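You operate a simulated robot arm through the tools that you are given. There is no shell and no other tool. Be economical: measure what you need, move in short steps, check, and stop when the job is done.

Carry out the task below with a simulated two-armed robot. There is one attempt and no reset: what you move stays moved.

JOB
On the top of the kitting table, fold the flat blue rag in half.
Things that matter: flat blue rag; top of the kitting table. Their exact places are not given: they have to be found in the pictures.

The check looks at the end state, three seconds after you hand in, the way a careful person would. Anything else that was tipped, shoved, dropped, spilled or broken makes it a failure. Flat cloth is picked up by pressing the open fingertips on it (5 to 10 N) and closing them slowly along it; thin cloth reads only 2 to 8 mm in the jaws.

ROBOT AND FRAMES
Two 7-joint arms with two-finger parallel grippers on one trunk, on a base that drives. Base frame: it is fixed to the floor where the robot stands at the start and does not move with it; the origin is under the middle of the robot, x ahead of it, y to its left, z up; the surface under the hand at the start is at about z = 0.8. Readings come in m, degrees, newtons and seconds.
The left shoulder is at the start at [0.07, 0.163, 1.07], the right one opposite. With the tool pointing down near the work surface each hand reaches from about 0.4 to 0.88 m from the robot's upright axis, wherever it stands, measured 20 degrees to its own side. Places, roughly: top of the kitting table [0.6, 0, 0.8]. Payload 3.43 kg a hand.
Tool frame (each hand has its own): the origin (TCP) lies between the finger pads and is the grasp point; the fingertips stand 0.034 m ahead of it; z points along the fingers, y is the line along which they close. The gripper opens to 0.128 m. The fingers are 0.024 m wide and 0.012 m thick; the gripper's body (0.048 by 0.13 m) begins 0.096 m behind the TCP.
Orientation is that of the tool frame in the base frame, as a unit quaternion [w, x, y, z]. With the fingers straight down and closing along the base's y, the tool's x points along the base's -x, its y along +y and its z along -z.

CONTROLS
- The arms move only by the tool drive_tool. It takes "left_motion", "right_motion" or both (then of equal length, played together; a hand with none holds still); each is one flat list of numbers, 7 for each row, row after row: the opening, from 0 (shut) to 1 (fully open), then the shift along the tool's x, y, z in mm, then the turn, a rotation vector about the tool's x, y, z in degrees. In form: [grip, dx, dy, dz, wx, wy, wz, grip, dx, dy, dz, wx, wy, wz, ...]. A call has 1 to 8 rows; each row shifts and turns the commanded pose from where the row before left it, along the tool's axes as they then stand. Rows are played at 5 a second. More than 0.05 m and 8.6 degrees between two rows, or a gripper value outside its range, and nothing of the call is played. Where a pose cannot be reached the arm comes as near as it can. A force on the tool above 40 N (or 10 N above the force at the start of the call, whichever is more), or a blocked arm, ends the call early, and 0.2 s more pass. Each finger travels about 0.153 m/s and halts on what it meets, pressing with about 22 N; the grip force reading is that of the motor and also rises with nothing between the fingers. The clock runs only during rows and for 0.2 s after the last one: add rows that do not move to give the fingers time. It gives the time, the measured TCP pose, the force on the tool (base axes), the opening and the grip force at its end, in the units of the frame above (readings bear some noise), with the torque about the TCP (base axes, N m) and any sound that the robot's microphone picked up.
- Cameras (640 x 400 px; columns grow to the right, rows downward): "scene" is now at [0.1475, 0.0016, 1.277]; the picture's right is [0.02, -1.00, 0.00], its down [-0.68, -0.01, -0.73] and it looks along [0.73, 0.01, -0.68] (base axes); focal length 280 px, centre (320, 200). "left" rides on the left gripper at [0.076, 0.011, -0.16] in its tool frame; the picture's right is [-0.15, 0.99, 0.00], its down [-0.88, -0.13, -0.46] and it looks along [-0.45, -0.07, 0.89] (tool axes); focal length 234 px, centre (320, 200). "right" rides on the right gripper at [0.076, -0.011, -0.16] in its tool frame; the picture's right is [0.15, 0.99, 0.00], its down [-0.88, 0.13, -0.46] and it looks along [-0.45, 0.07, 0.89] (tool axes); focal length 234 px, centre (320, 200).
- grab_frame(camera): a new picture of that camera. It takes no simulated time.
- raise_lower(by): slides the trunk up (or, below 0, down) by that many m; the arms and the scene camera ride with it, the base frame stays. It gives what a move gives, with no picture.
- roll_base(legs): drives the robot by 1 to 6 legs, each [ahead, left, turn to the left] in m, m and degrees, along the robot's own axes; the way and the turn of a leg run together, so that a leg with both is an arc; at most 1.5 m and 180 degrees a leg. The arms and the cameras ride along, it lands a little off, and it stops where it bumps. It gives what a move gives.
- pan_tilt(pan, tilt): turns the head with the scene camera to pan (to the left, within 86 degrees either way) and tilt (down, from -29 to 69), counted from straight ahead of the robot. It gives what a move gives.
- measure_at(camera, pixels): for up to 12 pixels [column, row] of the newest picture of that camera ("zoom" is the newest enlarged one), the place [x, y, z] in the base frame of the surface seen there, good to about 0.003 m, but the place of the scene camera against the robot may be out by one fixed shift of up to 0.025 m in any direction. It takes no simulated time.
- inspect(camera, box): a new picture of the part [left, top, right, bottom] of that camera's present view, enlarged. It takes no simulated time.
- sign_off(): hands the job in; it is judged then, once.

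Keep the steps short. Do not move on a guess: measure, check each grasp and each placing, and mend mistakes. In all there are 80 turns and 70 pictures (those below and enlarged ones count). Leave the grippers open and the arms clear of the work at the hand-in unless told otherwise, and finish with a single line.

The tools are called by a JSON object that holds its "fn" and its "kwargs". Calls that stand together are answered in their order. drive_tool: Moves the arms, as the interface text tells. Its arguments: {"type":"object","properties":{"left_motion":{"type":"array"},"right_motion":{"type":"array"}},"required":[]} The other tools are called the same way: raise_lower (by) slides the trunk up or down; roll_base (legs) drives the base; pan_tilt (pan, tilt) turns the head that bears the scene camera; grab_frame (camera) takes a picture; measure_at (camera, pixels) gives the place of the surface under pixels of a picture; inspect (camera, box) takes an enlarged picture of a part of a camera's view; sign_off () hands the job in.

At the start:

```text
t: 0.0
left_position: [0.6657, 0.1893, 0.9514]
left_orientation: [-0.001, -0.001, 1.0, 0.001]
left_wrist_force: [-0.1, 0.1, -1.0]
left_moment: [0.01, 0.01, 0.02]
left_grip_width: 0.1279
left_grip_force: 0.0
right_position: [0.6303, -0.2701, 0.9879]
right_orientation: [0.0, 0.0, 1.0, 0.001]
right_wrist_force: [-0.8, 0.3, 0.5]
right_moment: [0.04, 0.0, 0.0]
right_grip_width: 0.128
right_grip_force: 0.0
trunk travel left (down, up): [-0.55, 0.39]
robot x, y, heading: [-0.0002, 0.0006, -0.1]
head pan, tilt: [1.0, 43.1]
```

scene: 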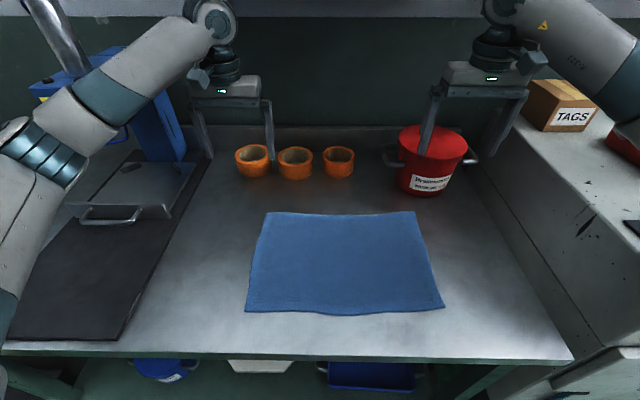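
right: 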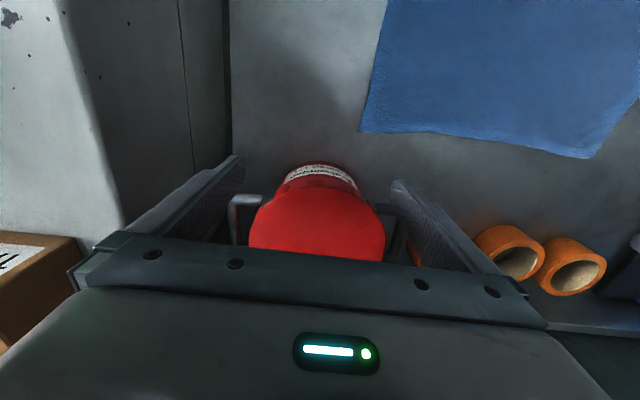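
left: 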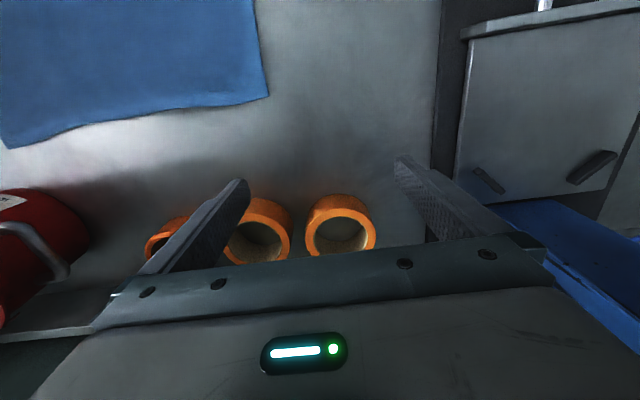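

The blue rag lies flat, with corners near scene pixels (266,212), (414,211), (444,307) and (245,312). I'll measure the rag and the table around it, and cross-check with the wrist cameras for the scene camera's shift.

{"fn": "measure_at", "kwargs": {"camera": "scene", "pixels": [[267, 213], [414, 212], [442, 306], [247, 310], [340, 212], [340, 313], [257, 260], [427, 260], [340, 260], [220, 260], [340, 340], [480, 280]]}}

{"fn": "measure_at", "kwargs": {"camera": "left", "pixels": [[268, 96], [10, 147], [130, 118], [260, 40], [320, 100]]}}

{"fn": "measure_at", "kwargs": {"camera": "right", "pixels": [[361, 131], [586, 157], [380, 40], [320, 100], [470, 137]]}}

```text
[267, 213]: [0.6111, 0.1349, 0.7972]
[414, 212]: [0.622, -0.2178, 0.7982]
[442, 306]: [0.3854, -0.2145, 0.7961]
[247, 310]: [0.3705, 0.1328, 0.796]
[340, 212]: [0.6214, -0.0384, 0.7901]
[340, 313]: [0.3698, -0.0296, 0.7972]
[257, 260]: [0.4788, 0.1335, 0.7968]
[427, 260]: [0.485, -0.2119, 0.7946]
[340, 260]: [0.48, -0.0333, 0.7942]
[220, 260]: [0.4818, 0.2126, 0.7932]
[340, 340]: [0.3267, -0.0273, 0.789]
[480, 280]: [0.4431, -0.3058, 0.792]
```

```text
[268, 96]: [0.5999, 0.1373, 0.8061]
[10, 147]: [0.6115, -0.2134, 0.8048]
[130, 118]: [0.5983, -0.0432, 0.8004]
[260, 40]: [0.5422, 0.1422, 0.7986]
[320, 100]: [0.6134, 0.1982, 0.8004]
```

```text
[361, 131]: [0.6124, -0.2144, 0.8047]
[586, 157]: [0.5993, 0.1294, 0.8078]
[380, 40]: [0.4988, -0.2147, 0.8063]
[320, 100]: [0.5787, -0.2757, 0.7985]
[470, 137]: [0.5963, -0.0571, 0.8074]
```

Scene readings sit about +0.012 in x and -0.008 in z from the wrist readings. The true rag corners are then about (0.600, 0.136), (0.611, -0.214), (0.374, -0.212) and (0.359, 0.135), with the table at z ≈ 0.80. I plan to fold the far edge onto the near edge with both hands. The near edge is too close to the robot, so I'll back the base up by 0.2 m.

{"fn": "roll_base", "kwargs": {"legs": [[-0.2, 0, 0]]}}

{"fn": "grab_frame", "kwargs": {"camera": "scene"}}

```text
t: 1.6
left_position: [0.4662, 0.1901, 0.9518]
left_orientation: [0.0, -0.001, 1.0, -0.001]
left_wrist_force: [-0.1, 0.0, 0.2]
left_moment: [-0.02, -0.03, 0.04]
left_grip_width: 0.128
left_grip_force: 0.0
right_position: [0.4304, -0.2709, 0.9889]
right_orientation: [-0.001, 0.0, 1.0, 0.001]
right_wrist_force: [0.3, 0.7, 0.7]
right_moment: [0.0, -0.01, 0.0]
right_grip_width: 0.1281
right_grip_force: 0.1
trunk travel left (down, up): [-0.55, 0.39]
robot x, y, heading: [-0.2007, 0.0005, -0.0]
head pan, tilt: [1.0, 43.1]
```

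```text
66 pictures are left
```

scene: 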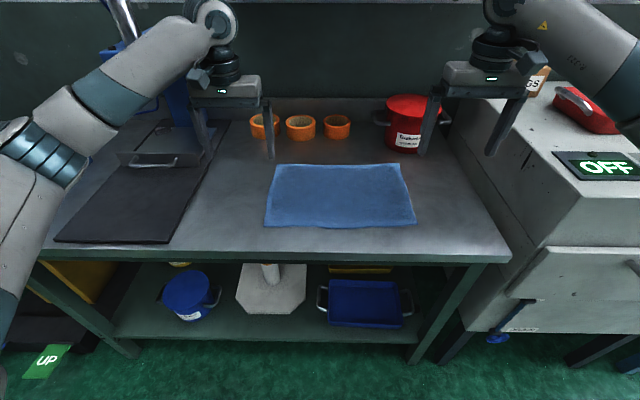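

The base moved cleanly. Next I'll measure the obstacles near the far edge: tape rolls, bucket, the cabinet side and the table's rear lip.

{"fn": "measure_at", "kwargs": {"camera": "scene", "pixels": [[265, 136], [300, 138], [337, 137], [300, 117], [402, 150], [410, 98], [383, 120], [460, 130], [500, 170], [276, 165], [400, 163], [170, 150]]}}

```text
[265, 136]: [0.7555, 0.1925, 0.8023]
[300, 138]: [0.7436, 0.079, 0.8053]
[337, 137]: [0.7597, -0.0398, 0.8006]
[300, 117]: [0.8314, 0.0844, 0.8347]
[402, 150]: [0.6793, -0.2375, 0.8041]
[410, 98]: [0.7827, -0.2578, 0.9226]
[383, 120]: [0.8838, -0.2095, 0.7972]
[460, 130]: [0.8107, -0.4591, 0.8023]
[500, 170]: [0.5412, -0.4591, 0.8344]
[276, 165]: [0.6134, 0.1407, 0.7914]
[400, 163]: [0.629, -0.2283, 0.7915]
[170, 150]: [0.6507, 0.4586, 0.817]
```

The bucket front is at x ≈ 0.67 and the tape rolls start at about 0.73, so grasping at x ≈ 0.59 with the fingers closing along y clears both. I'll move both hands above the far corners, with jaws about 40 mm open and tips about 3 cm above the rag.

{"fn": "drive_tool", "kwargs": {"left_motion": [0.8, -24.4, -18, 16.4, 0, 0, 0, 0.6, -24.4, -18, 16.4, 0, 0, 0, 0.4, -24.4, -18, 16.4, 0, 0, 0, 0.31, -24.4, -18, 16.4, 0, 0, 0, 0.31, -24.4, -18, 16.4, 0, 0, 0, 0.31, 0, 0, 0, 0, 0, 0], "right_motion": [0.8, -33.1, 18.6, 23.8, 0, 0, 0, 0.6, -33.1, 18.6, 23.8, 0, 0, 0, 0.4, -33.1, 18.6, 23.8, 0, 0, 0, 0.31, -33.1, 18.6, 23.8, 0, 0, 0, 0.31, -33.1, 18.6, 23.8, 0, 0, 0, 0.31, 0, 0, 0, 0, 0, 0]}}

{"fn": "grab_frame", "kwargs": {"camera": "left"}}

{"fn": "grab_frame", "kwargs": {"camera": "right"}}

```text
t: 3.0
left_position: [0.5876, 0.0995, 0.8707]
left_orientation: [0.0, -0.001, 1.0, 0.0]
left_wrist_force: [0.3, -0.4, 0.0]
left_moment: [0.02, -0.01, -0.01]
left_grip_width: 0.0397
left_grip_force: 0.1
right_position: [0.5956, -0.1783, 0.8691]
right_orientation: [0.0, 0.0, 1.0, -0.001]
right_wrist_force: [-1.0, -0.1, -0.2]
right_moment: [-0.01, -0.03, 0.0]
right_grip_width: 0.0399
right_grip_force: 0.0
trunk travel left (down, up): [-0.55, 0.39]
robot x, y, heading: [-0.1979, 0.0023, 0.1]
head pan, tilt: [1.0, 43.1]
```

```text
65 pictures are left
```

left: 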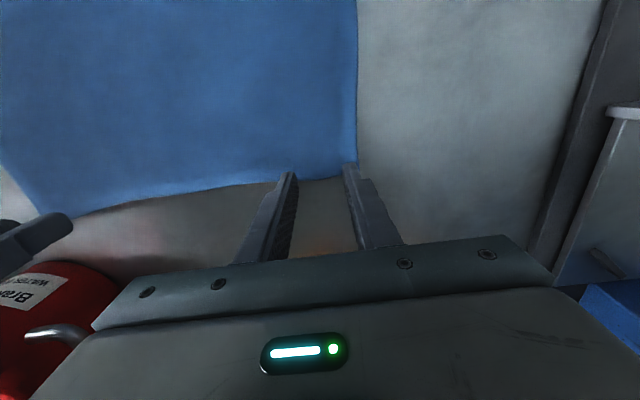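

```text
64 pictures are left
```

right: 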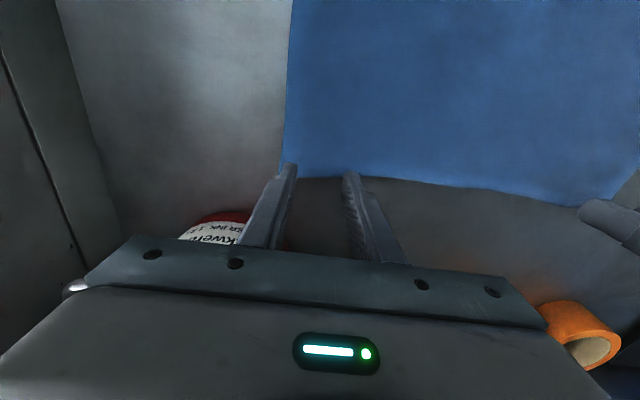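

Both hands are over the corners. I'll measure the rag's edge and side beside the jaws in the wrist pictures to confirm how far in the tips will land.

{"fn": "measure_at", "kwargs": {"camera": "left", "pixels": [[320, 175], [357, 160], [320, 160], [250, 184], [370, 160]]}}

{"fn": "measure_at", "kwargs": {"camera": "right", "pixels": [[320, 174], [284, 155], [320, 160], [420, 180], [270, 160]]}}

```text
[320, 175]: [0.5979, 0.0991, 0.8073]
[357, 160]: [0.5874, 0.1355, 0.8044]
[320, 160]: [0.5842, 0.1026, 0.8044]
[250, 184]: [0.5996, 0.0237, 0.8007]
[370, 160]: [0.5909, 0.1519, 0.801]
```

```text
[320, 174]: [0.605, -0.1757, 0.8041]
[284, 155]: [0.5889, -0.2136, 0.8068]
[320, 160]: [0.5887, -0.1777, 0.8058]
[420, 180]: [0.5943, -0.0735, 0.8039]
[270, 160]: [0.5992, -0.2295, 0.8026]
```

The jaws are about 1 cm inside the edge and 35 mm in from the sides. I'll descend to about 3 mm above the rag.

{"fn": "drive_tool", "kwargs": {"left_motion": [0.31, 0, 0, 14, 0, 0, 0, 0.31, 0, 0, 14, 0, 0, 0, 0.31, 0, 0, 0, 0, 0, 0], "right_motion": [0.31, 0, 0, 14, 0, 0, 0, 0.31, 0, 0, 13, 0, 0, 0, 0.31, 0, 0, 0, 0, 0, 0]}}

```text
t: 3.8
left_position: [0.5879, 0.1005, 0.8421]
left_orientation: [-0.001, -0.001, 1.0, 0.0]
left_wrist_force: [-0.4, -0.1, 0.0]
left_moment: [0.02, -0.01, 0.01]
left_grip_width: 0.0398
left_grip_force: 0.1
right_position: [0.5956, -0.1779, 0.8418]
right_orientation: [0.0, 0.0, 1.0, 0.0]
right_wrist_force: [0.2, -0.4, 0.4]
right_moment: [-0.02, 0.03, -0.02]
right_grip_width: 0.0398
right_grip_force: 0.1
trunk travel left (down, up): [-0.55, 0.39]
robot x, y, heading: [-0.1973, 0.0008, 0.3]
head pan, tilt: [1.0, 43.1]
```

No contact yet. I'll press down 2 mm per row and read the force.

{"fn": "drive_tool", "kwargs": {"left_motion": [0.31, 0, 0, 2, 0, 0, 0, 0.31, 0, 0, 2, 0, 0, 0, 0.31, 0, 0, 0, 0, 0, 0], "right_motion": [0.31, 0, 0, 2, 0, 0, 0, 0.31, 0, 0, 2, 0, 0, 0, 0.31, 0, 0, 0, 0, 0, 0]}}

```text
t: 4.6
left_position: [0.5874, 0.1003, 0.838]
left_orientation: [0.0, -0.001, 1.0, -0.001]
left_wrist_force: [0.3, 0.5, 4.1]
left_moment: [-0.04, -0.01, 0.01]
left_grip_width: 0.04
left_grip_force: 0.1
right_position: [0.5959, -0.1779, 0.8396]
right_orientation: [0.0, 0.001, 1.0, -0.001]
right_wrist_force: [0.1, -0.8, 1.1]
right_moment: [-0.01, -0.02, -0.04]
right_grip_width: 0.0396
right_grip_force: 0.1
trunk travel left (down, up): [-0.55, 0.39]
robot x, y, heading: [-0.2013, 0.0003, 0.3]
head pan, tilt: [1.0, 43.1]
```

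Left reads 4 N and right 1 N, so contact has begun. I'll press a little more to reach 5–10 N.

{"fn": "drive_tool", "kwargs": {"left_motion": [0.31, 0, 0, 1, 0, 0, 0, 0.31, 0, 0, 0, 0, 0, 0], "right_motion": [0.31, 0, 0, 2, 0, 0, 0, 0.31, 0, 0, 0, 0, 0, 0]}}

```text
t: 5.2
left_position: [0.5882, 0.1013, 0.8378]
left_orientation: [0.001, -0.001, 1.0, 0.0]
left_wrist_force: [1.5, -1.2, 7.0]
left_moment: [-0.05, -0.07, -0.02]
left_grip_width: 0.0394
left_grip_force: 0.0
right_position: [0.5955, -0.1766, 0.8379]
right_orientation: [0.001, -0.001, 1.0, 0.0]
right_wrist_force: [1.1, -0.3, 4.3]
right_moment: [-0.04, 0.0, 0.01]
right_grip_width: 0.0393
right_grip_force: 0.0
trunk travel left (down, up): [-0.55, 0.39]
robot x, y, heading: [-0.1987, 0.003, -0.0]
head pan, tilt: [1.0, 43.1]
```

Left is at 7 N and right at 4.3 N. I'll press the right 1 mm more and close both slowly over 8 rows.

{"fn": "drive_tool", "kwargs": {"left_motion": [0.31, 0, 0, 0, 0, 0, 0, 0.26, 0, 0, 0, 0, 0, 0, 0.21, 0, 0, 0, 0, 0, 0, 0.16, 0, 0, 0, 0, 0, 0, 0.11, 0, 0, 0, 0, 0, 0, 0.06, 0, 0, 0, 0, 0, 0, 0, 0, 0, 0, 0, 0, 0, 0, 0, 0, 0, 0, 0, 0], "right_motion": [0.31, 0, 0, 1, 0, 0, 0, 0.26, 0, 0, 0, 0, 0, 0, 0.21, 0, 0, 0, 0, 0, 0, 0.16, 0, 0, 0, 0, 0, 0, 0.11, 0, 0, 0, 0, 0, 0, 0.06, 0, 0, 0, 0, 0, 0, 0, 0, 0, 0, 0, 0, 0, 0, 0, 0, 0, 0, 0, 0]}}

{"fn": "grab_frame", "kwargs": {"camera": "left"}}

{"fn": "grab_frame", "kwargs": {"camera": "right"}}

```text
t: 7.0
left_position: [0.5879, 0.0996, 0.8374]
left_orientation: [0.001, -0.001, 1.0, 0.0]
left_wrist_force: [0.9, -6.5, 4.5]
left_moment: [-0.22, 0.02, 0.01]
left_grip_width: 0.004
left_grip_force: 22.3
right_position: [0.5941, -0.1765, 0.8365]
right_orientation: [0.001, 0.0, 1.0, 0.0]
right_wrist_force: [-0.8, 7.3, 10.2]
right_moment: [0.23, 0.03, -0.05]
right_grip_width: 0.0043
right_grip_force: 22.4
trunk travel left (down, up): [-0.55, 0.39]
robot x, y, heading: [-0.2038, -0.0012, 0.2]
head pan, tilt: [1.0, 43.1]
```

```text
63 pictures are left
```

left: 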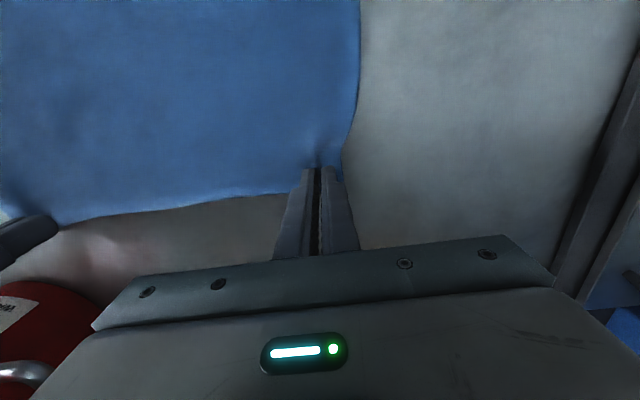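

```text
62 pictures are left
```

right: 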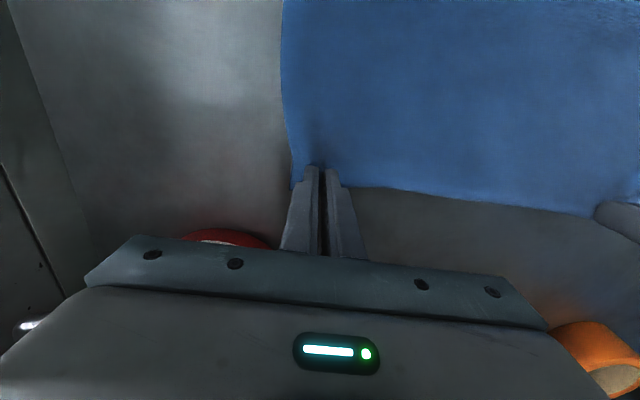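

Both jaws read about 4 mm with cloth in them, so both are gripped. The sideways force of about 7 N shows the rag is taut between the hands. I'll lift slightly and bring the hands 3 mm closer together, then check.

{"fn": "drive_tool", "kwargs": {"left_motion": [0, 1, -3, 14, 0, 0, 0, 0, 2.6, 0, -14, 0, 0, 0, 0, 0, 0, -27, 0, 0, 0, 0, 0, 0, 0, 0, 0, 0], "right_motion": [0, 1, 3, -14, 0, 0, 0, 0, 2.6, 0, -14, 0, 0, 0, 0, 0, 0, 0, 0, 0, 0, 0, 0, 0, 0, 0, 0, 0]}}

```text
t: 7.4
left_position: [0.5909, 0.0979, 0.8368]
left_orientation: [0.007, 0.0, 1.0, -0.001]
left_wrist_force: [-3.8, -3.7, 20.7]
left_moment: [-0.06, 0.24, -0.03]
left_grip_width: 0.0041
left_grip_force: 21.9
right_position: [0.5944, -0.1748, 0.8432]
right_orientation: [0.0, -0.002, 1.0, -0.002]
right_wrist_force: [-0.1, 3.6, -0.5]
right_moment: [0.07, 0.05, -0.03]
right_grip_width: 0.0043
right_grip_force: 21.9
trunk travel left (down, up): [-0.55, 0.39]
robot x, y, heading: [-0.1993, -0.0041, 0.0]
head pan, tilt: [1.0, 43.1]
stopped in row 1 (left hand): the force on the tool passed its limit at 48 N (the readings are from after the stop); the commanded pose is now the measured one
```

I made a sign slip: the left first row pushed down instead of up. The force guard stopped it at 48 N, and both grips still read 4 mm. I'll now raise both to about 0.865, going up this time (negative dz).

{"fn": "drive_tool", "kwargs": {"left_motion": [0, 1, 0, -9, 0, 0, 0, 0, 3, 0, -10, 0, 0, 0, 0, 3, 0, -9, 0, 0, 0, 0, 0, 0, 0, 0, 0, 0], "right_motion": [0, 0, 0, -6, 0, 0, 0, 0, 2, 0, -8, 0, 0, 0, 0, 2, 0, -8, 0, 0, 0, 0, 0, 0, 0, 0, 0, 0]}}

{"fn": "grab_frame", "kwargs": {"camera": "scene"}}

```text
t: 8.4
left_position: [0.5827, 0.1002, 0.8605]
left_orientation: [0.005, -0.002, 1.0, 0.0]
left_wrist_force: [0.2, -5.4, -0.2]
left_moment: [-0.21, 0.0, -0.01]
left_grip_width: 0.0041
left_grip_force: 21.8
right_position: [0.5919, -0.1745, 0.8661]
right_orientation: [-0.002, 0.0, 1.0, 0.0]
right_wrist_force: [0.3, 5.6, -0.3]
right_moment: [0.15, 0.0, 0.0]
right_grip_width: 0.0042
right_grip_force: 21.7
trunk travel left (down, up): [-0.55, 0.39]
robot x, y, heading: [-0.199, 0.0009, -0.0]
head pan, tilt: [1.0, 43.1]
```

```text
61 pictures are left
```

scene: 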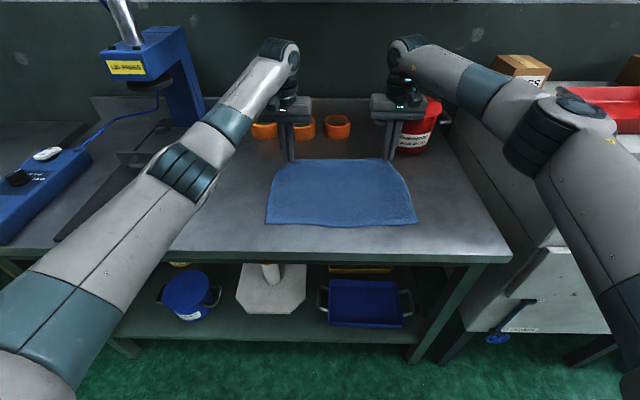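

The far edge is rising with both hands holding. I'll continue the arc up to above the fold line (x ≈ 0.48–0.49, TCP z ≈ 0.945).

{"fn": "drive_tool", "kwargs": {"left_motion": [0, 10.7, -2, -27, 0, 0, 0, 0, 17, -1, -23.5, 0, 0, 0, 0, 22, 0, -18, 0, 0, 0, 0, 25.8, 0, -11.5, 0, 0, 0, 0, 27.7, 0, -4, 0, 0, 0, 0, 0, 0, 0, 0, 0, 0], "right_motion": [0, 10.4, 2, -25.8, 0, 0, 0, 0, 16.5, 1, -22.1, 0, 0, 0, 0, 21.4, 0, -17, 0, 0, 0, 0, 25, 0, -10.7, 0, 0, 0, 0, 26.8, 0, -3.6, 0, 0, 0, 0, 0, 0, 0, 0, 0, 0]}}

{"fn": "grab_frame", "kwargs": {"camera": "scene"}}

```text
t: 9.8
left_position: [0.4784, 0.0962, 0.9437]
left_orientation: [0.005, -0.002, 1.0, 0.001]
left_wrist_force: [0.2, -0.7, -0.8]
left_moment: [-0.05, 0.04, 0.01]
left_grip_width: 0.0042
left_grip_force: 21.9
right_position: [0.4918, -0.1722, 0.9443]
right_orientation: [-0.002, 0.0, 1.0, -0.001]
right_wrist_force: [0.4, 2.1, 0.3]
right_moment: [0.05, -0.01, -0.02]
right_grip_width: 0.0041
right_grip_force: 21.8
trunk travel left (down, up): [-0.55, 0.39]
robot x, y, heading: [-0.2014, -0.0032, -0.1]
head pan, tilt: [1.0, 43.1]
```

```text
60 pictures are left
```

scene: 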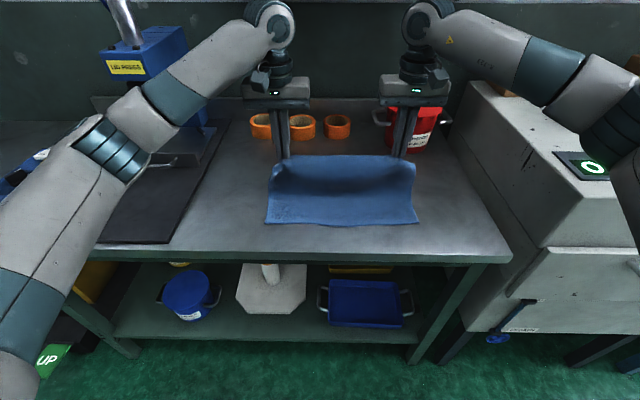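

The flap stands up neatly between the hands. I'll carry it over toward the near edge while tilting the fingers to point away from the robot, 4 rows first.

{"fn": "drive_tool", "kwargs": {"left_motion": [0, 32.7, 0, 4.3, 0, -8, 0, 0, 31.9, 0, 6.6, 0, -8, 0, 0, 30.9, 0, 10.5, 0, -8, 0, 0, 29.3, 0, 13.5, 0, -8, 0, 0, 0, 0, 0, 0, 0, 0], "right_motion": [0, 32.7, 0, 4.3, 0, -8, 0, 0, 31.9, 0, 6.6, 0, -8, 0, 0, 30.9, 0, 10.5, 0, -8, 0, 0, 29.3, 0, 13.5, 0, -8, 0, 0, 0, 0, 0, 0, 0, 0]}}

{"fn": "grab_frame", "kwargs": {"camera": "scene"}}

```text
t: 11.0
left_position: [0.368, 0.097, 0.8852]
left_orientation: [0.28, -0.002, 0.96, 0.001]
left_wrist_force: [-0.3, -1.5, 0.9]
left_moment: [-0.05, -0.01, -0.01]
left_grip_width: 0.004
left_grip_force: 21.7
right_position: [0.381, -0.1722, 0.8863]
right_orientation: [0.276, -0.001, 0.961, -0.001]
right_wrist_force: [-0.3, 1.5, -0.6]
right_moment: [0.03, 0.0, 0.01]
right_grip_width: 0.0039
right_grip_force: 21.6
trunk travel left (down, up): [-0.55, 0.39]
robot x, y, heading: [-0.1995, -0.0001, 0.2]
head pan, tilt: [1.0, 43.1]
```

```text
59 pictures are left
```

scene: 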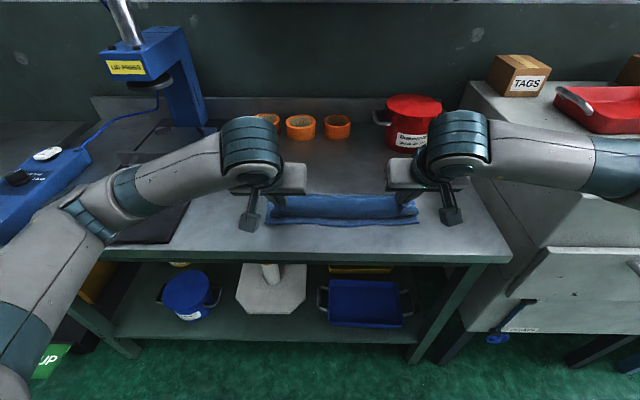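

The tilt and position are as planned (32°). I'll look closely at the cloth before lowering.

{"fn": "inspect", "kwargs": {"camera": "scene", "box": [230, 150, 460, 260]}}

{"fn": "grab_frame", "kwargs": {"camera": "left"}}

```text
2.78 times, centred on (345, 205) of scene
```

zoom: 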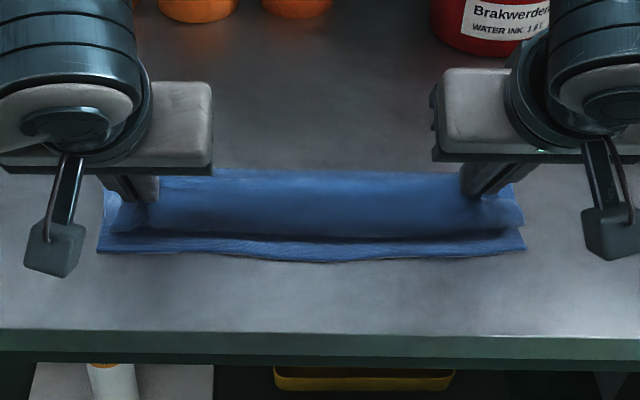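

```text
57 pictures are left
```

left: 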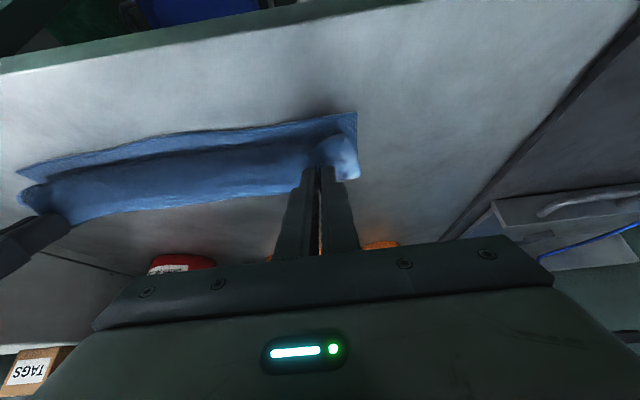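

The upper layer is over, with its free edge approaching the near edge. I'll lower with the last two rows (tilting to 45°), then read the forces.

{"fn": "drive_tool", "kwargs": {"left_motion": [0, 26.1, 0, 14.1, 0, -8, 0, 0, 13, 0, 7, 0, -5, 0, 0, 0, 0, 0, 0, 0, 0], "right_motion": [0, 26.1, 0, 14.1, 0, -8, 0, 0, 13, 0, 7, 0, -5, 0, 0, 0, 0, 0, 0, 0, 0]}}

{"fn": "inspect", "kwargs": {"camera": "scene", "box": [230, 150, 460, 260]}}

{"fn": "grab_frame", "kwargs": {"camera": "left"}}

```text
t: 11.8
left_position: [0.347, 0.0964, 0.8456]
left_orientation: [0.387, -0.002, 0.922, 0.001]
left_wrist_force: [-0.2, -1.3, 0.0]
left_moment: [-0.04, -0.01, 0.0]
left_grip_width: 0.0041
left_grip_force: 21.9
right_position: [0.3598, -0.1721, 0.8488]
right_orientation: [0.382, 0.0, 0.924, 0.0]
right_wrist_force: [0.2, 0.6, 0.9]
right_moment: [0.0, 0.01, 0.03]
right_grip_width: 0.0042
right_grip_force: 22.5
trunk travel left (down, up): [-0.55, 0.39]
robot x, y, heading: [-0.2009, 0.0, 0.1]
head pan, tilt: [1.0, 43.1]
```

```text
2.78 times, centred on (345, 205) of scene
```

zoom: 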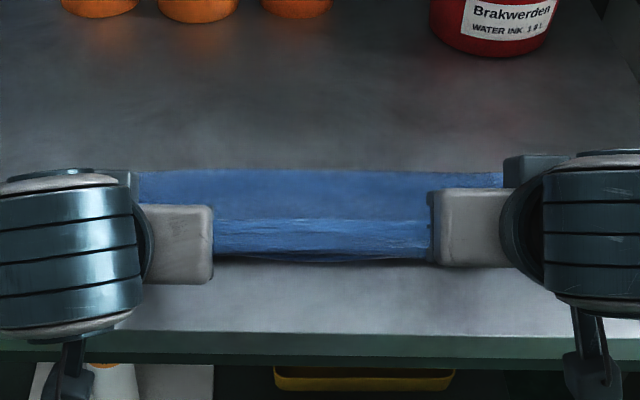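

```text
55 pictures are left
```

left: 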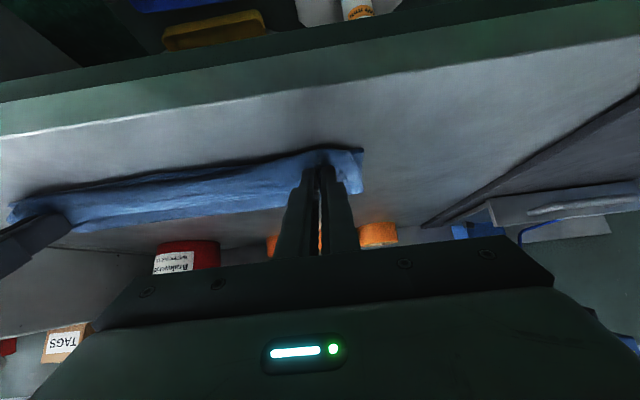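

I'll check the heights along the cloth's centre line in the enlarged picture.

{"fn": "measure_at", "kwargs": {"camera": "zoom", "pixels": [[320, 172], [320, 185], [320, 200], [320, 212], [320, 222], [320, 235], [320, 248], [320, 256], [320, 262], [320, 270]]}}

```text
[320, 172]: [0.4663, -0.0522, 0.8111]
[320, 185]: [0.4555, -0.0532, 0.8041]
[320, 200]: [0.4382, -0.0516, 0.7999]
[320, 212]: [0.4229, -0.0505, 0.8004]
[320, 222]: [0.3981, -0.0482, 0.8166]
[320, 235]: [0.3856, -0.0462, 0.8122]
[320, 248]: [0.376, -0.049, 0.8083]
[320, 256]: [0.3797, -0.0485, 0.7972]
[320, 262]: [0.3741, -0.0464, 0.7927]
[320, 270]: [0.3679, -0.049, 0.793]
```

{"fn": "inspect", "kwargs": {"camera": "scene", "box": [275, 195, 395, 255]}}

{"fn": "grab_frame", "kwargs": {"camera": "right"}}

{"fn": "measure_at", "kwargs": {"camera": "scene", "pixels": [[285, 212], [320, 212], [350, 212], [380, 212], [405, 213], [340, 209], [340, 214], [285, 214]]}}

```text
5.33 times, centred on (335, 225) of scene
```

zoom: 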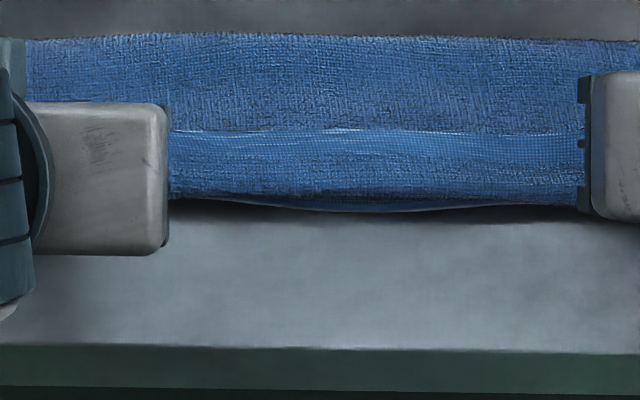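

```text
53 pictures are left
```

right: 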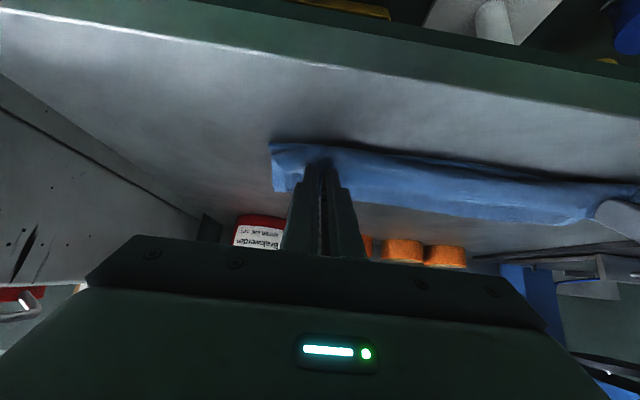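

```text
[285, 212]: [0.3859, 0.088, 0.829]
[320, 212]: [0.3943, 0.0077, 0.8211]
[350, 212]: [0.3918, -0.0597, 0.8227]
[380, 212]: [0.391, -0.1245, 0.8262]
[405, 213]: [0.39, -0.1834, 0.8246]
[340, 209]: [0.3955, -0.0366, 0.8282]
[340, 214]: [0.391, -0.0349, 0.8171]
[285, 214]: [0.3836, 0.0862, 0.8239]
```

The crest runs along the line between the grips and the free edge hangs toward the near edge, as intended. I'll lower the last few millimetres and check for light contact.

{"fn": "drive_tool", "kwargs": {"left_motion": [0, 2, 0, 2, 0, 0, 0, 0, 1.5, 0, 1.5, 0, 0, 0, 0, 0, 0, 0, 0, 0, 0], "right_motion": [0, 3, 0, 3, 0, 0, 0, 0, 2.5, 0, 2.5, 0, 0, 0, 0, 0, 0, 0, 0, 0, 0]}}

```text
t: 12.6
left_position: [0.3484, 0.0962, 0.8411]
left_orientation: [0.388, -0.002, 0.922, 0.001]
left_wrist_force: [-0.3, -0.6, 2.1]
left_moment: [-0.03, -0.02, -0.05]
left_grip_width: 0.0037
left_grip_force: 21.8
right_position: [0.359, -0.1714, 0.8417]
right_orientation: [0.383, -0.002, 0.924, 0.0]
right_wrist_force: [2.1, 1.7, 8.0]
right_moment: [0.02, -0.18, 0.03]
right_grip_width: 0.0039
right_grip_force: 21.8
trunk travel left (down, up): [-0.55, 0.39]
robot x, y, heading: [-0.201, 0.0017, 0.1]
head pan, tilt: [1.0, 43.1]
```

Both tips are touching the layer below (2 N and 8 N). I'll open the jaws slowly back to 40 mm so the pucker spreads out, easing the right up 1 mm.

{"fn": "drive_tool", "kwargs": {"left_motion": [0.06, 0, 0, 0, 0, 0, 0, 0.12, 0, 0, 0, 0, 0, 0, 0.2, 0, 0, 0, 0, 0, 0, 0.3, 0, 0, 0, 0, 0, 0, 0.3, 0, 0, 0, 0, 0, 0], "right_motion": [0.06, -0.7, 0, -0.7, 0, 0, 0, 0.12, 0, 0, 0, 0, 0, 0, 0.2, 0, 0, 0, 0, 0, 0, 0.3, 0, 0, 0, 0, 0, 0, 0.3, 0, 0, 0, 0, 0, 0]}}

{"fn": "grab_frame", "kwargs": {"camera": "left"}}

{"fn": "grab_frame", "kwargs": {"camera": "right"}}

```text
t: 13.8
left_position: [0.3477, 0.0952, 0.8402]
left_orientation: [0.387, -0.001, 0.922, 0.0]
left_wrist_force: [-0.3, 0.0, -0.1]
left_moment: [0.04, -0.01, 0.02]
left_grip_width: 0.0381
left_grip_force: 0.1
right_position: [0.359, -0.1719, 0.8428]
right_orientation: [0.382, 0.0, 0.924, -0.001]
right_wrist_force: [-0.4, -0.2, 4.4]
right_moment: [-0.02, -0.05, 0.0]
right_grip_width: 0.0364
right_grip_force: 0.0
trunk travel left (down, up): [-0.55, 0.39]
robot x, y, heading: [-0.2018, -0.0055, 0.2]
head pan, tilt: [1.0, 43.1]
```

```text
52 pictures are left
```

left: 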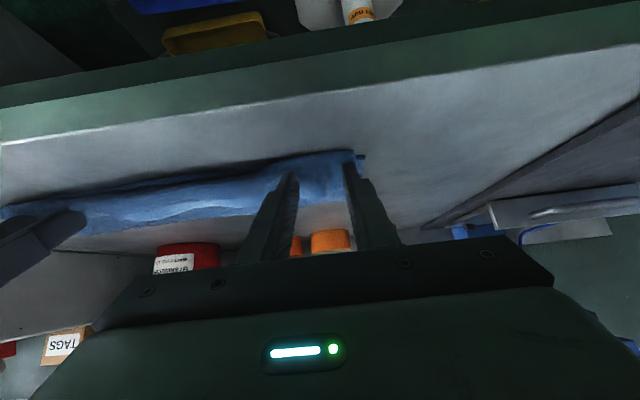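

```text
51 pictures are left
```

right: 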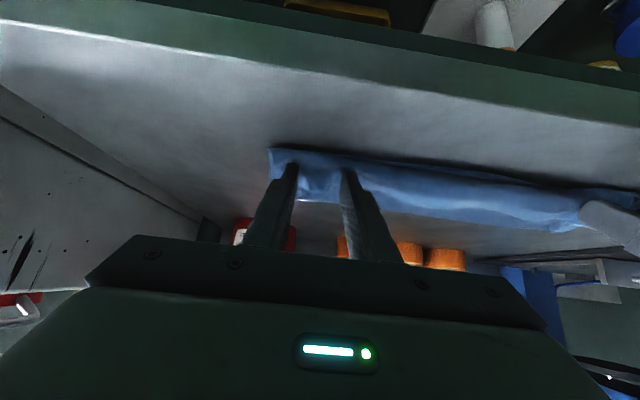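

{"fn": "inspect", "kwargs": {"camera": "left", "box": [220, 120, 400, 240]}}

{"fn": "inspect", "kwargs": {"camera": "right", "box": [230, 120, 410, 240]}}

{"fn": "inspect", "kwargs": {"camera": "scene", "box": [230, 170, 460, 260]}}

```text
3.33 times, centred on (310, 180) of left
```

zoom: 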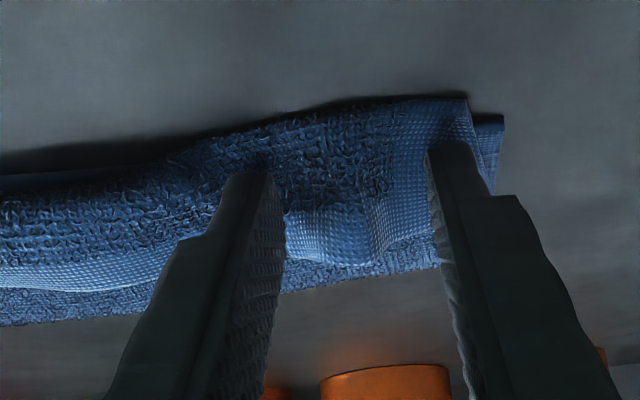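

```text
3.33 times, centred on (320, 180) of right
```

zoom: 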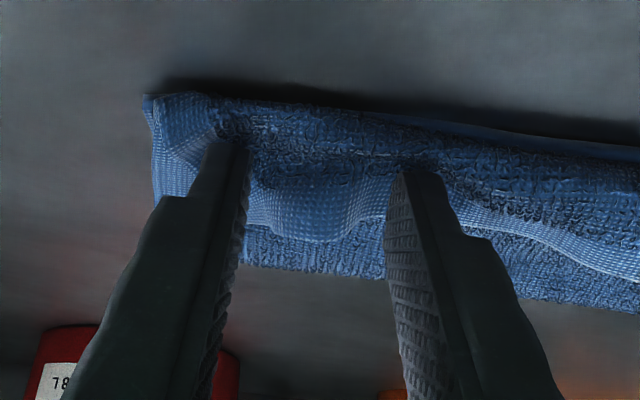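

```text
2.78 times, centred on (345, 215) of scene
```

zoom: 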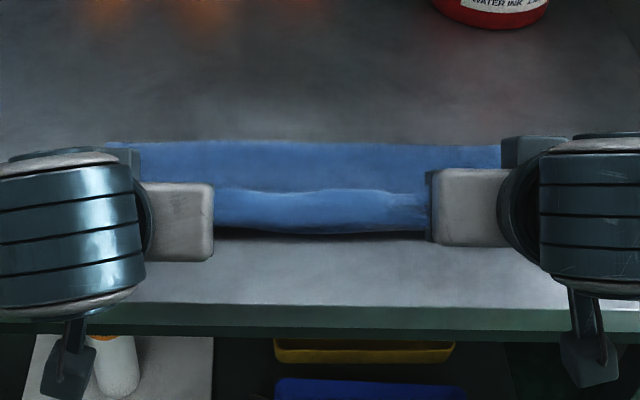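

The tips sit on the cloth and aren't trapped under it. I'll withdraw slowly along the fingers (up and toward the robot) 15 mm and look again.

{"fn": "drive_tool", "kwargs": {"left_motion": [0.3, 0, 0, -5, 0, 0, 0, 0.3, 0, 0, -10, 0, 0, 0, 0.3, 0, 0, 0, 0, 0, 0], "right_motion": [0.3, 0, 0, -5, 0, 0, 0, 0.3, 0, 0, -10, 0, 0, 0, 0.3, 0, 0, 0, 0, 0, 0]}}

{"fn": "inspect", "kwargs": {"camera": "left", "box": [220, 120, 400, 240]}}

{"fn": "inspect", "kwargs": {"camera": "right", "box": [230, 120, 410, 240]}}

```text
t: 14.6
left_position: [0.3373, 0.0969, 0.8503]
left_orientation: [0.387, -0.001, 0.922, 0.0]
left_wrist_force: [0.1, 0.0, 0.9]
left_moment: [-0.03, -0.03, -0.01]
left_grip_width: 0.0382
left_grip_force: 0.1
right_position: [0.3479, -0.1712, 0.8514]
right_orientation: [0.381, -0.001, 0.924, -0.001]
right_wrist_force: [-1.0, -0.6, -1.5]
right_moment: [-0.03, 0.0, 0.0]
right_grip_width: 0.0384
right_grip_force: 0.1
trunk travel left (down, up): [-0.55, 0.39]
robot x, y, heading: [-0.201, 0.0012, -0.1]
head pan, tilt: [1.0, 43.1]
```

```text
3.33 times, centred on (310, 180) of left
```

zoom: 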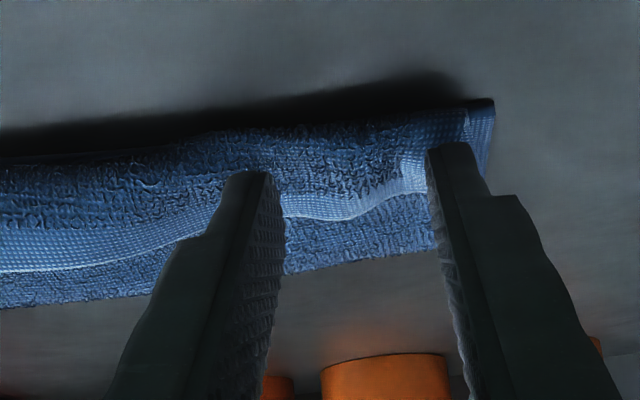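

```text
3.33 times, centred on (320, 180) of right
```

zoom: 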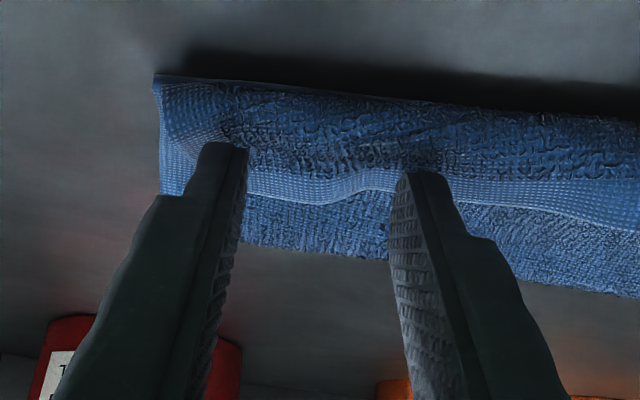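

Now the waffle strip shows as the rag's hem. The flap's last ~25 mm is curled back on top, so the hem faces away from the robot. I'll clear the hands completely and see how it relaxes.

{"fn": "drive_tool", "kwargs": {"left_motion": [0.3, 0, 0, -30, 0, 0, 0, 0.3, -20, 30, -30, 0, 0, 0, 0.3, -30, 30, -20, 0, 0, 0, 0.3, -20, 30, -20, 0, 0, 0, 0.3, 0, 0, 0, 0, 0, 0, 0.3, 0, 0, 0, 0, 0, 0], "right_motion": [0.3, 0, 0, -30, 0, 0, 0, 0.3, -20, -30, -30, 0, 0, 0, 0.3, -30, -30, -20, 0, 0, 0, 0.3, -20, -30, -20, 0, 0, 0, 0.3, 0, 0, 0, 0, 0, 0, 0.3, 0, 0, 0, 0, 0, 0]}}

{"fn": "inspect", "kwargs": {"camera": "scene", "box": [240, 160, 440, 260]}}

```text
t: 16.0
left_position: [0.3357, 0.1769, 0.9729]
left_orientation: [0.387, -0.002, 0.922, 0.0]
left_wrist_force: [-0.2, 0.6, 0.0]
left_moment: [-0.04, 0.0, 0.01]
left_grip_width: 0.0385
left_grip_force: 0.0
left hand out of reach, approached as far as the arm can: row 2, 4
right_position: [0.3529, -0.258, 0.972]
right_orientation: [0.382, -0.001, 0.924, 0.0]
right_wrist_force: [-0.3, 0.5, 0.3]
right_moment: [-0.02, -0.01, 0.01]
right_grip_width: 0.0383
right_grip_force: 0.0
right hand out of reach, approached as far as the arm can: row 1, 2
trunk travel left (down, up): [-0.55, 0.39]
robot x, y, heading: [-0.196, -0.0003, 0.0]
head pan, tilt: [1.0, 43.1]
```

```text
3.20 times, centred on (340, 210) of scene
```

zoom: 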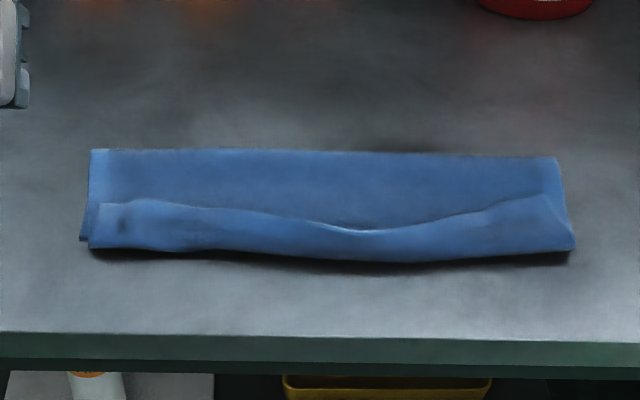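

The fold is there, but the free margin is rolled back along the near side. I'll measure the profile.

{"fn": "measure_at", "kwargs": {"camera": "zoom", "pixels": [[95, 152], [550, 160], [320, 155], [140, 195], [120, 205], [100, 243], [83, 238], [340, 225], [340, 240], [340, 258], [540, 200], [572, 245]]}}

```text
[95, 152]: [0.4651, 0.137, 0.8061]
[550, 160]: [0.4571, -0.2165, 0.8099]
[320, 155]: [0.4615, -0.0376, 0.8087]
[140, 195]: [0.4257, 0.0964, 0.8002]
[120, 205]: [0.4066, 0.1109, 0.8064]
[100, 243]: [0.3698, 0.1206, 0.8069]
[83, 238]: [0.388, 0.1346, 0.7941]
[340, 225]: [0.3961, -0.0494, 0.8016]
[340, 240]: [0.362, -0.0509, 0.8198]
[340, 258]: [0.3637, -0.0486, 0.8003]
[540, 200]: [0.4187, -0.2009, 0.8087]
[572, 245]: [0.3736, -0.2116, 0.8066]
```

The flap is about 40 mm too long past the bend, because the jaws held the hem turned toward the far side. I'll mend it as follows:
- regrip only the top layer near the hem
- lift it upright
- lean it toward the robot
- release it in the air so it falls flat

First I'll bring both tools back to vertical.

{"fn": "drive_tool", "kwargs": {"left_motion": [0.3, 0, 0, 0, 0, 7.6, 0, 0.3, 0, 0, 0, 0, 7.6, 0, 0.3, 0, 0, 0, 0, 7.6, 0, 0.3, 0, 0, 0, 0, 7.6, 0, 0.3, 0, 0, 0, 0, 7.6, 0, 0.3, 0, 0, 0, 0, 7.6, 0, 0.3, 0, 0, 0, 0, 0, 0], "right_motion": [0.3, 0, 0, 0, 0, 7.5, 0, 0.3, 0, 0, 0, 0, 7.5, 0, 0.3, 0, 0, 0, 0, 7.5, 0, 0.3, 0, 0, 0, 0, 7.5, 0, 0.3, 0, 0, 0, 0, 7.5, 0, 0.3, 0, 0, 0, 0, 7.5, 0, 0.3, 0, 0, 0, 0, 0, 0]}}

```text
t: 17.6
left_position: [0.3365, 0.1768, 0.9727]
left_orientation: [-0.002, -0.001, 1.0, 0.001]
left_wrist_force: [-0.1, 1.6, 0.9]
left_moment: [-0.04, 0.03, 0.0]
left_grip_width: 0.0385
left_grip_force: 0.0
right_position: [0.3538, -0.257, 0.9724]
right_orientation: [-0.002, -0.002, 1.0, -0.001]
right_wrist_force: [-0.2, -0.6, 0.0]
right_moment: [-0.02, -0.02, 0.02]
right_grip_width: 0.0384
right_grip_force: 0.0
trunk travel left (down, up): [-0.55, 0.39]
robot x, y, heading: [-0.2008, -0.0033, 0.0]
head pan, tilt: [1.0, 43.1]
```

Both tools are vertical. Next I'll hover above the hem near the two corners.

{"fn": "drive_tool", "kwargs": {"left_motion": [0.3, -17.3, -26.7, 27.7, 0, 0, 0, 0.3, -17.3, -26.7, 27.7, 0, 0, 0, 0.3, -17.3, -26.7, 27.7, 0, 0, 0, 0.3, 0, 0, 0, 0, 0, 0], "right_motion": [0.3, -12.7, 26.7, 27.3, 0, 0, 0, 0.3, -12.7, 26.7, 27.3, 0, 0, 0, 0.3, -12.7, 26.7, 27.3, 0, 0, 0, 0.3, 0, 0, 0, 0, 0, 0]}}

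{"fn": "grab_frame", "kwargs": {"camera": "left"}}

{"fn": "grab_frame", "kwargs": {"camera": "right"}}

```text
t: 18.6
left_position: [0.3892, 0.0984, 0.8905]
left_orientation: [0.0, -0.002, 1.0, 0.0]
left_wrist_force: [-0.1, 0.0, 0.1]
left_moment: [0.0, -0.05, 0.0]
left_grip_width: 0.0384
left_grip_force: 0.0
right_position: [0.3914, -0.1767, 0.8891]
right_orientation: [-0.001, -0.001, 1.0, 0.0]
right_wrist_force: [-0.4, -0.2, -0.5]
right_moment: [-0.04, -0.02, 0.0]
right_grip_width: 0.0384
right_grip_force: 0.1
trunk travel left (down, up): [-0.55, 0.39]
robot x, y, heading: [-0.2019, 0.0, 0.2]
head pan, tilt: [1.0, 43.1]
```

```text
44 pictures are left
```

left: 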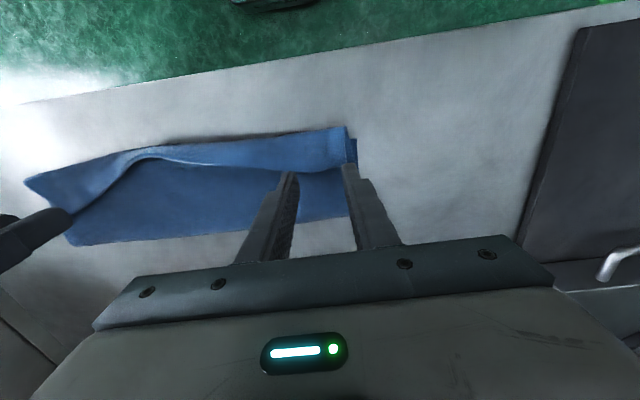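

```text
43 pictures are left
```

right: 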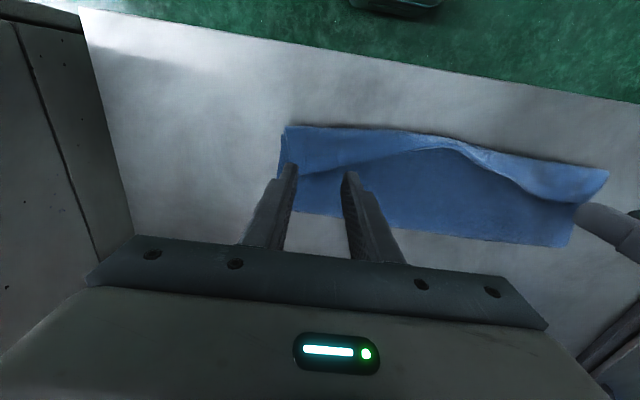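

{"fn": "measure_at", "kwargs": {"camera": "left", "pixels": [[310, 168], [335, 163], [310, 152], [320, 134], [346, 126], [310, 185], [200, 160], [150, 148], [340, 215], [353, 150]]}}

{"fn": "measure_at", "kwargs": {"camera": "right", "pixels": [[320, 168], [305, 173], [320, 150], [320, 130], [287, 128], [320, 182], [380, 155], [450, 143], [310, 210], [280, 150]]}}

```text
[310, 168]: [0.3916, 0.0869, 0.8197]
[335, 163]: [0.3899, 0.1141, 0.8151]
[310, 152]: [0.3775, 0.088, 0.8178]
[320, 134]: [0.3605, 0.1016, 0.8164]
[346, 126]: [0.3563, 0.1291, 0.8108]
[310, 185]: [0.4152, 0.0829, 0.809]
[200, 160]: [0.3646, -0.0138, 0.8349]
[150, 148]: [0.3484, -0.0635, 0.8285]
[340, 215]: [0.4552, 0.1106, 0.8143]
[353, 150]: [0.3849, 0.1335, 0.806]
```

```text
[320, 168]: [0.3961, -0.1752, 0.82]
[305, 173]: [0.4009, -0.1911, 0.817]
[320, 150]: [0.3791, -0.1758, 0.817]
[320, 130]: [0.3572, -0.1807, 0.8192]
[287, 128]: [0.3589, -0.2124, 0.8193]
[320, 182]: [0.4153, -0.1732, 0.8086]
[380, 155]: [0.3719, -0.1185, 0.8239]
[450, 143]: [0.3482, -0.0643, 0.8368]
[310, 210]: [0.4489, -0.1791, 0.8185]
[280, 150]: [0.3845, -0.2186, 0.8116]
```

At the left corner the hem is at x ≈ 0.393 with margin back to 0.357. At the right the hem is at 0.398. The top layer's z is about 0.818. I'll shift slightly back so the fingers sit just inside the hem, and descend to about 5 mm above it.

{"fn": "drive_tool", "kwargs": {"left_motion": [0.3, 8, 0, 16, 0, 0, 0, 0.3, 0, 0, 16, 0, 0, 0, 0.3, 0, 0, 2, 0, 0, 0, 0.3, 0, 0, 0, 0, 0, 0], "right_motion": [0.3, 5.5, 0, 15, 0, 0, 0, 0.3, 0, 0, 16, 0, 0, 0, 0.3, 0, 0, 2, 0, 0, 0, 0.3, 0, 0, 0, 0, 0, 0]}}

```text
t: 19.6
left_position: [0.3801, 0.0969, 0.8562]
left_orientation: [0.0, -0.002, 1.0, 0.0]
left_wrist_force: [-0.2, -0.4, -0.7]
left_moment: [-0.01, 0.03, 0.01]
left_grip_width: 0.0382
left_grip_force: 0.1
right_position: [0.3863, -0.1778, 0.8568]
right_orientation: [-0.002, 0.0, 1.0, -0.001]
right_wrist_force: [-0.4, 0.2, 0.3]
right_moment: [-0.01, -0.01, 0.0]
right_grip_width: 0.0383
right_grip_force: 0.1
trunk travel left (down, up): [-0.55, 0.39]
robot x, y, heading: [-0.1992, 0.0005, 0.2]
head pan, tilt: [1.0, 43.1]
```

No contact yet. I'll press on in 2 mm rows.

{"fn": "drive_tool", "kwargs": {"left_motion": [0.3, 0, 0, 2, 0, 0, 0, 0.3, 0, 0, 2, 0, 0, 0, 0.3, 0, 0, 2, 0, 0, 0, 0.3, 0, 0, 0, 0, 0, 0], "right_motion": [0.3, 0, 0, 2, 0, 0, 0, 0.3, 0, 0, 2, 0, 0, 0, 0.3, 0, 0, 2, 0, 0, 0, 0.3, 0, 0, 0, 0, 0, 0]}}

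```text
t: 20.6
left_position: [0.3805, 0.0967, 0.8498]
left_orientation: [-0.002, -0.002, 1.0, 0.0]
left_wrist_force: [0.8, -0.8, 1.1]
left_moment: [0.0, 0.03, -0.02]
left_grip_width: 0.0384
left_grip_force: 0.0
right_position: [0.3864, -0.1776, 0.8497]
right_orientation: [-0.001, 0.0, 1.0, -0.001]
right_wrist_force: [0.2, 0.3, -0.2]
right_moment: [-0.02, 0.02, 0.02]
right_grip_width: 0.0385
right_grip_force: 0.1
trunk travel left (down, up): [-0.55, 0.39]
robot x, y, heading: [-0.2032, 0.0018, 0.3]
head pan, tilt: [1.0, 43.1]
```

{"fn": "drive_tool", "kwargs": {"left_motion": [0.3, 0, 0, 2, 0, 0, 0, 0.3, 0, 0, 1, 0, 0, 0, 0.3, 0, 0, 0, 0, 0, 0], "right_motion": [0.3, 0, 0, 2, 0, 0, 0, 0.3, 0, 0, 2, 0, 0, 0, 0.3, 0, 0, 0, 0, 0, 0]}}

```text
t: 21.4
left_position: [0.3813, 0.0978, 0.8459]
left_orientation: [0.0, -0.002, 1.0, -0.001]
left_wrist_force: [1.0, -0.1, 0.8]
left_moment: [0.01, 0.0, -0.01]
left_grip_width: 0.0386
left_grip_force: 0.0
right_position: [0.3865, -0.1768, 0.8464]
right_orientation: [0.0, 0.001, 1.0, -0.001]
right_wrist_force: [0.7, -0.1, 2.3]
right_moment: [-0.02, 0.02, 0.01]
right_grip_width: 0.0383
right_grip_force: 0.0
trunk travel left (down, up): [-0.55, 0.39]
robot x, y, heading: [-0.1999, 0.0, 0.1]
head pan, tilt: [1.0, 43.1]
```

{"fn": "drive_tool", "kwargs": {"left_motion": [0.3, 0, 0, 2, 0, 0, 0, 0.3, 0, 0, 1, 0, 0, 0, 0.3, 0, 0, 0, 0, 0, 0], "right_motion": [0.3, 0, 0, 1, 0, 0, 0, 0.3, 0, 0, 1, 0, 0, 0, 0.3, 0, 0, 0, 0, 0, 0]}}

```text
t: 22.2
left_position: [0.3809, 0.0982, 0.8452]
left_orientation: [0.0, -0.002, 1.0, 0.001]
left_wrist_force: [1.5, -0.7, 5.0]
left_moment: [-0.04, -0.03, 0.04]
left_grip_width: 0.0383
left_grip_force: 0.1
right_position: [0.3856, -0.177, 0.846]
right_orientation: [0.0, 0.001, 1.0, -0.001]
right_wrist_force: [2.4, -0.3, 4.3]
right_moment: [0.0, -0.02, 0.01]
right_grip_width: 0.0383
right_grip_force: 0.0
trunk travel left (down, up): [-0.55, 0.39]
robot x, y, heading: [-0.2013, -0.0026, 0.2]
head pan, tilt: [1.0, 43.1]
```

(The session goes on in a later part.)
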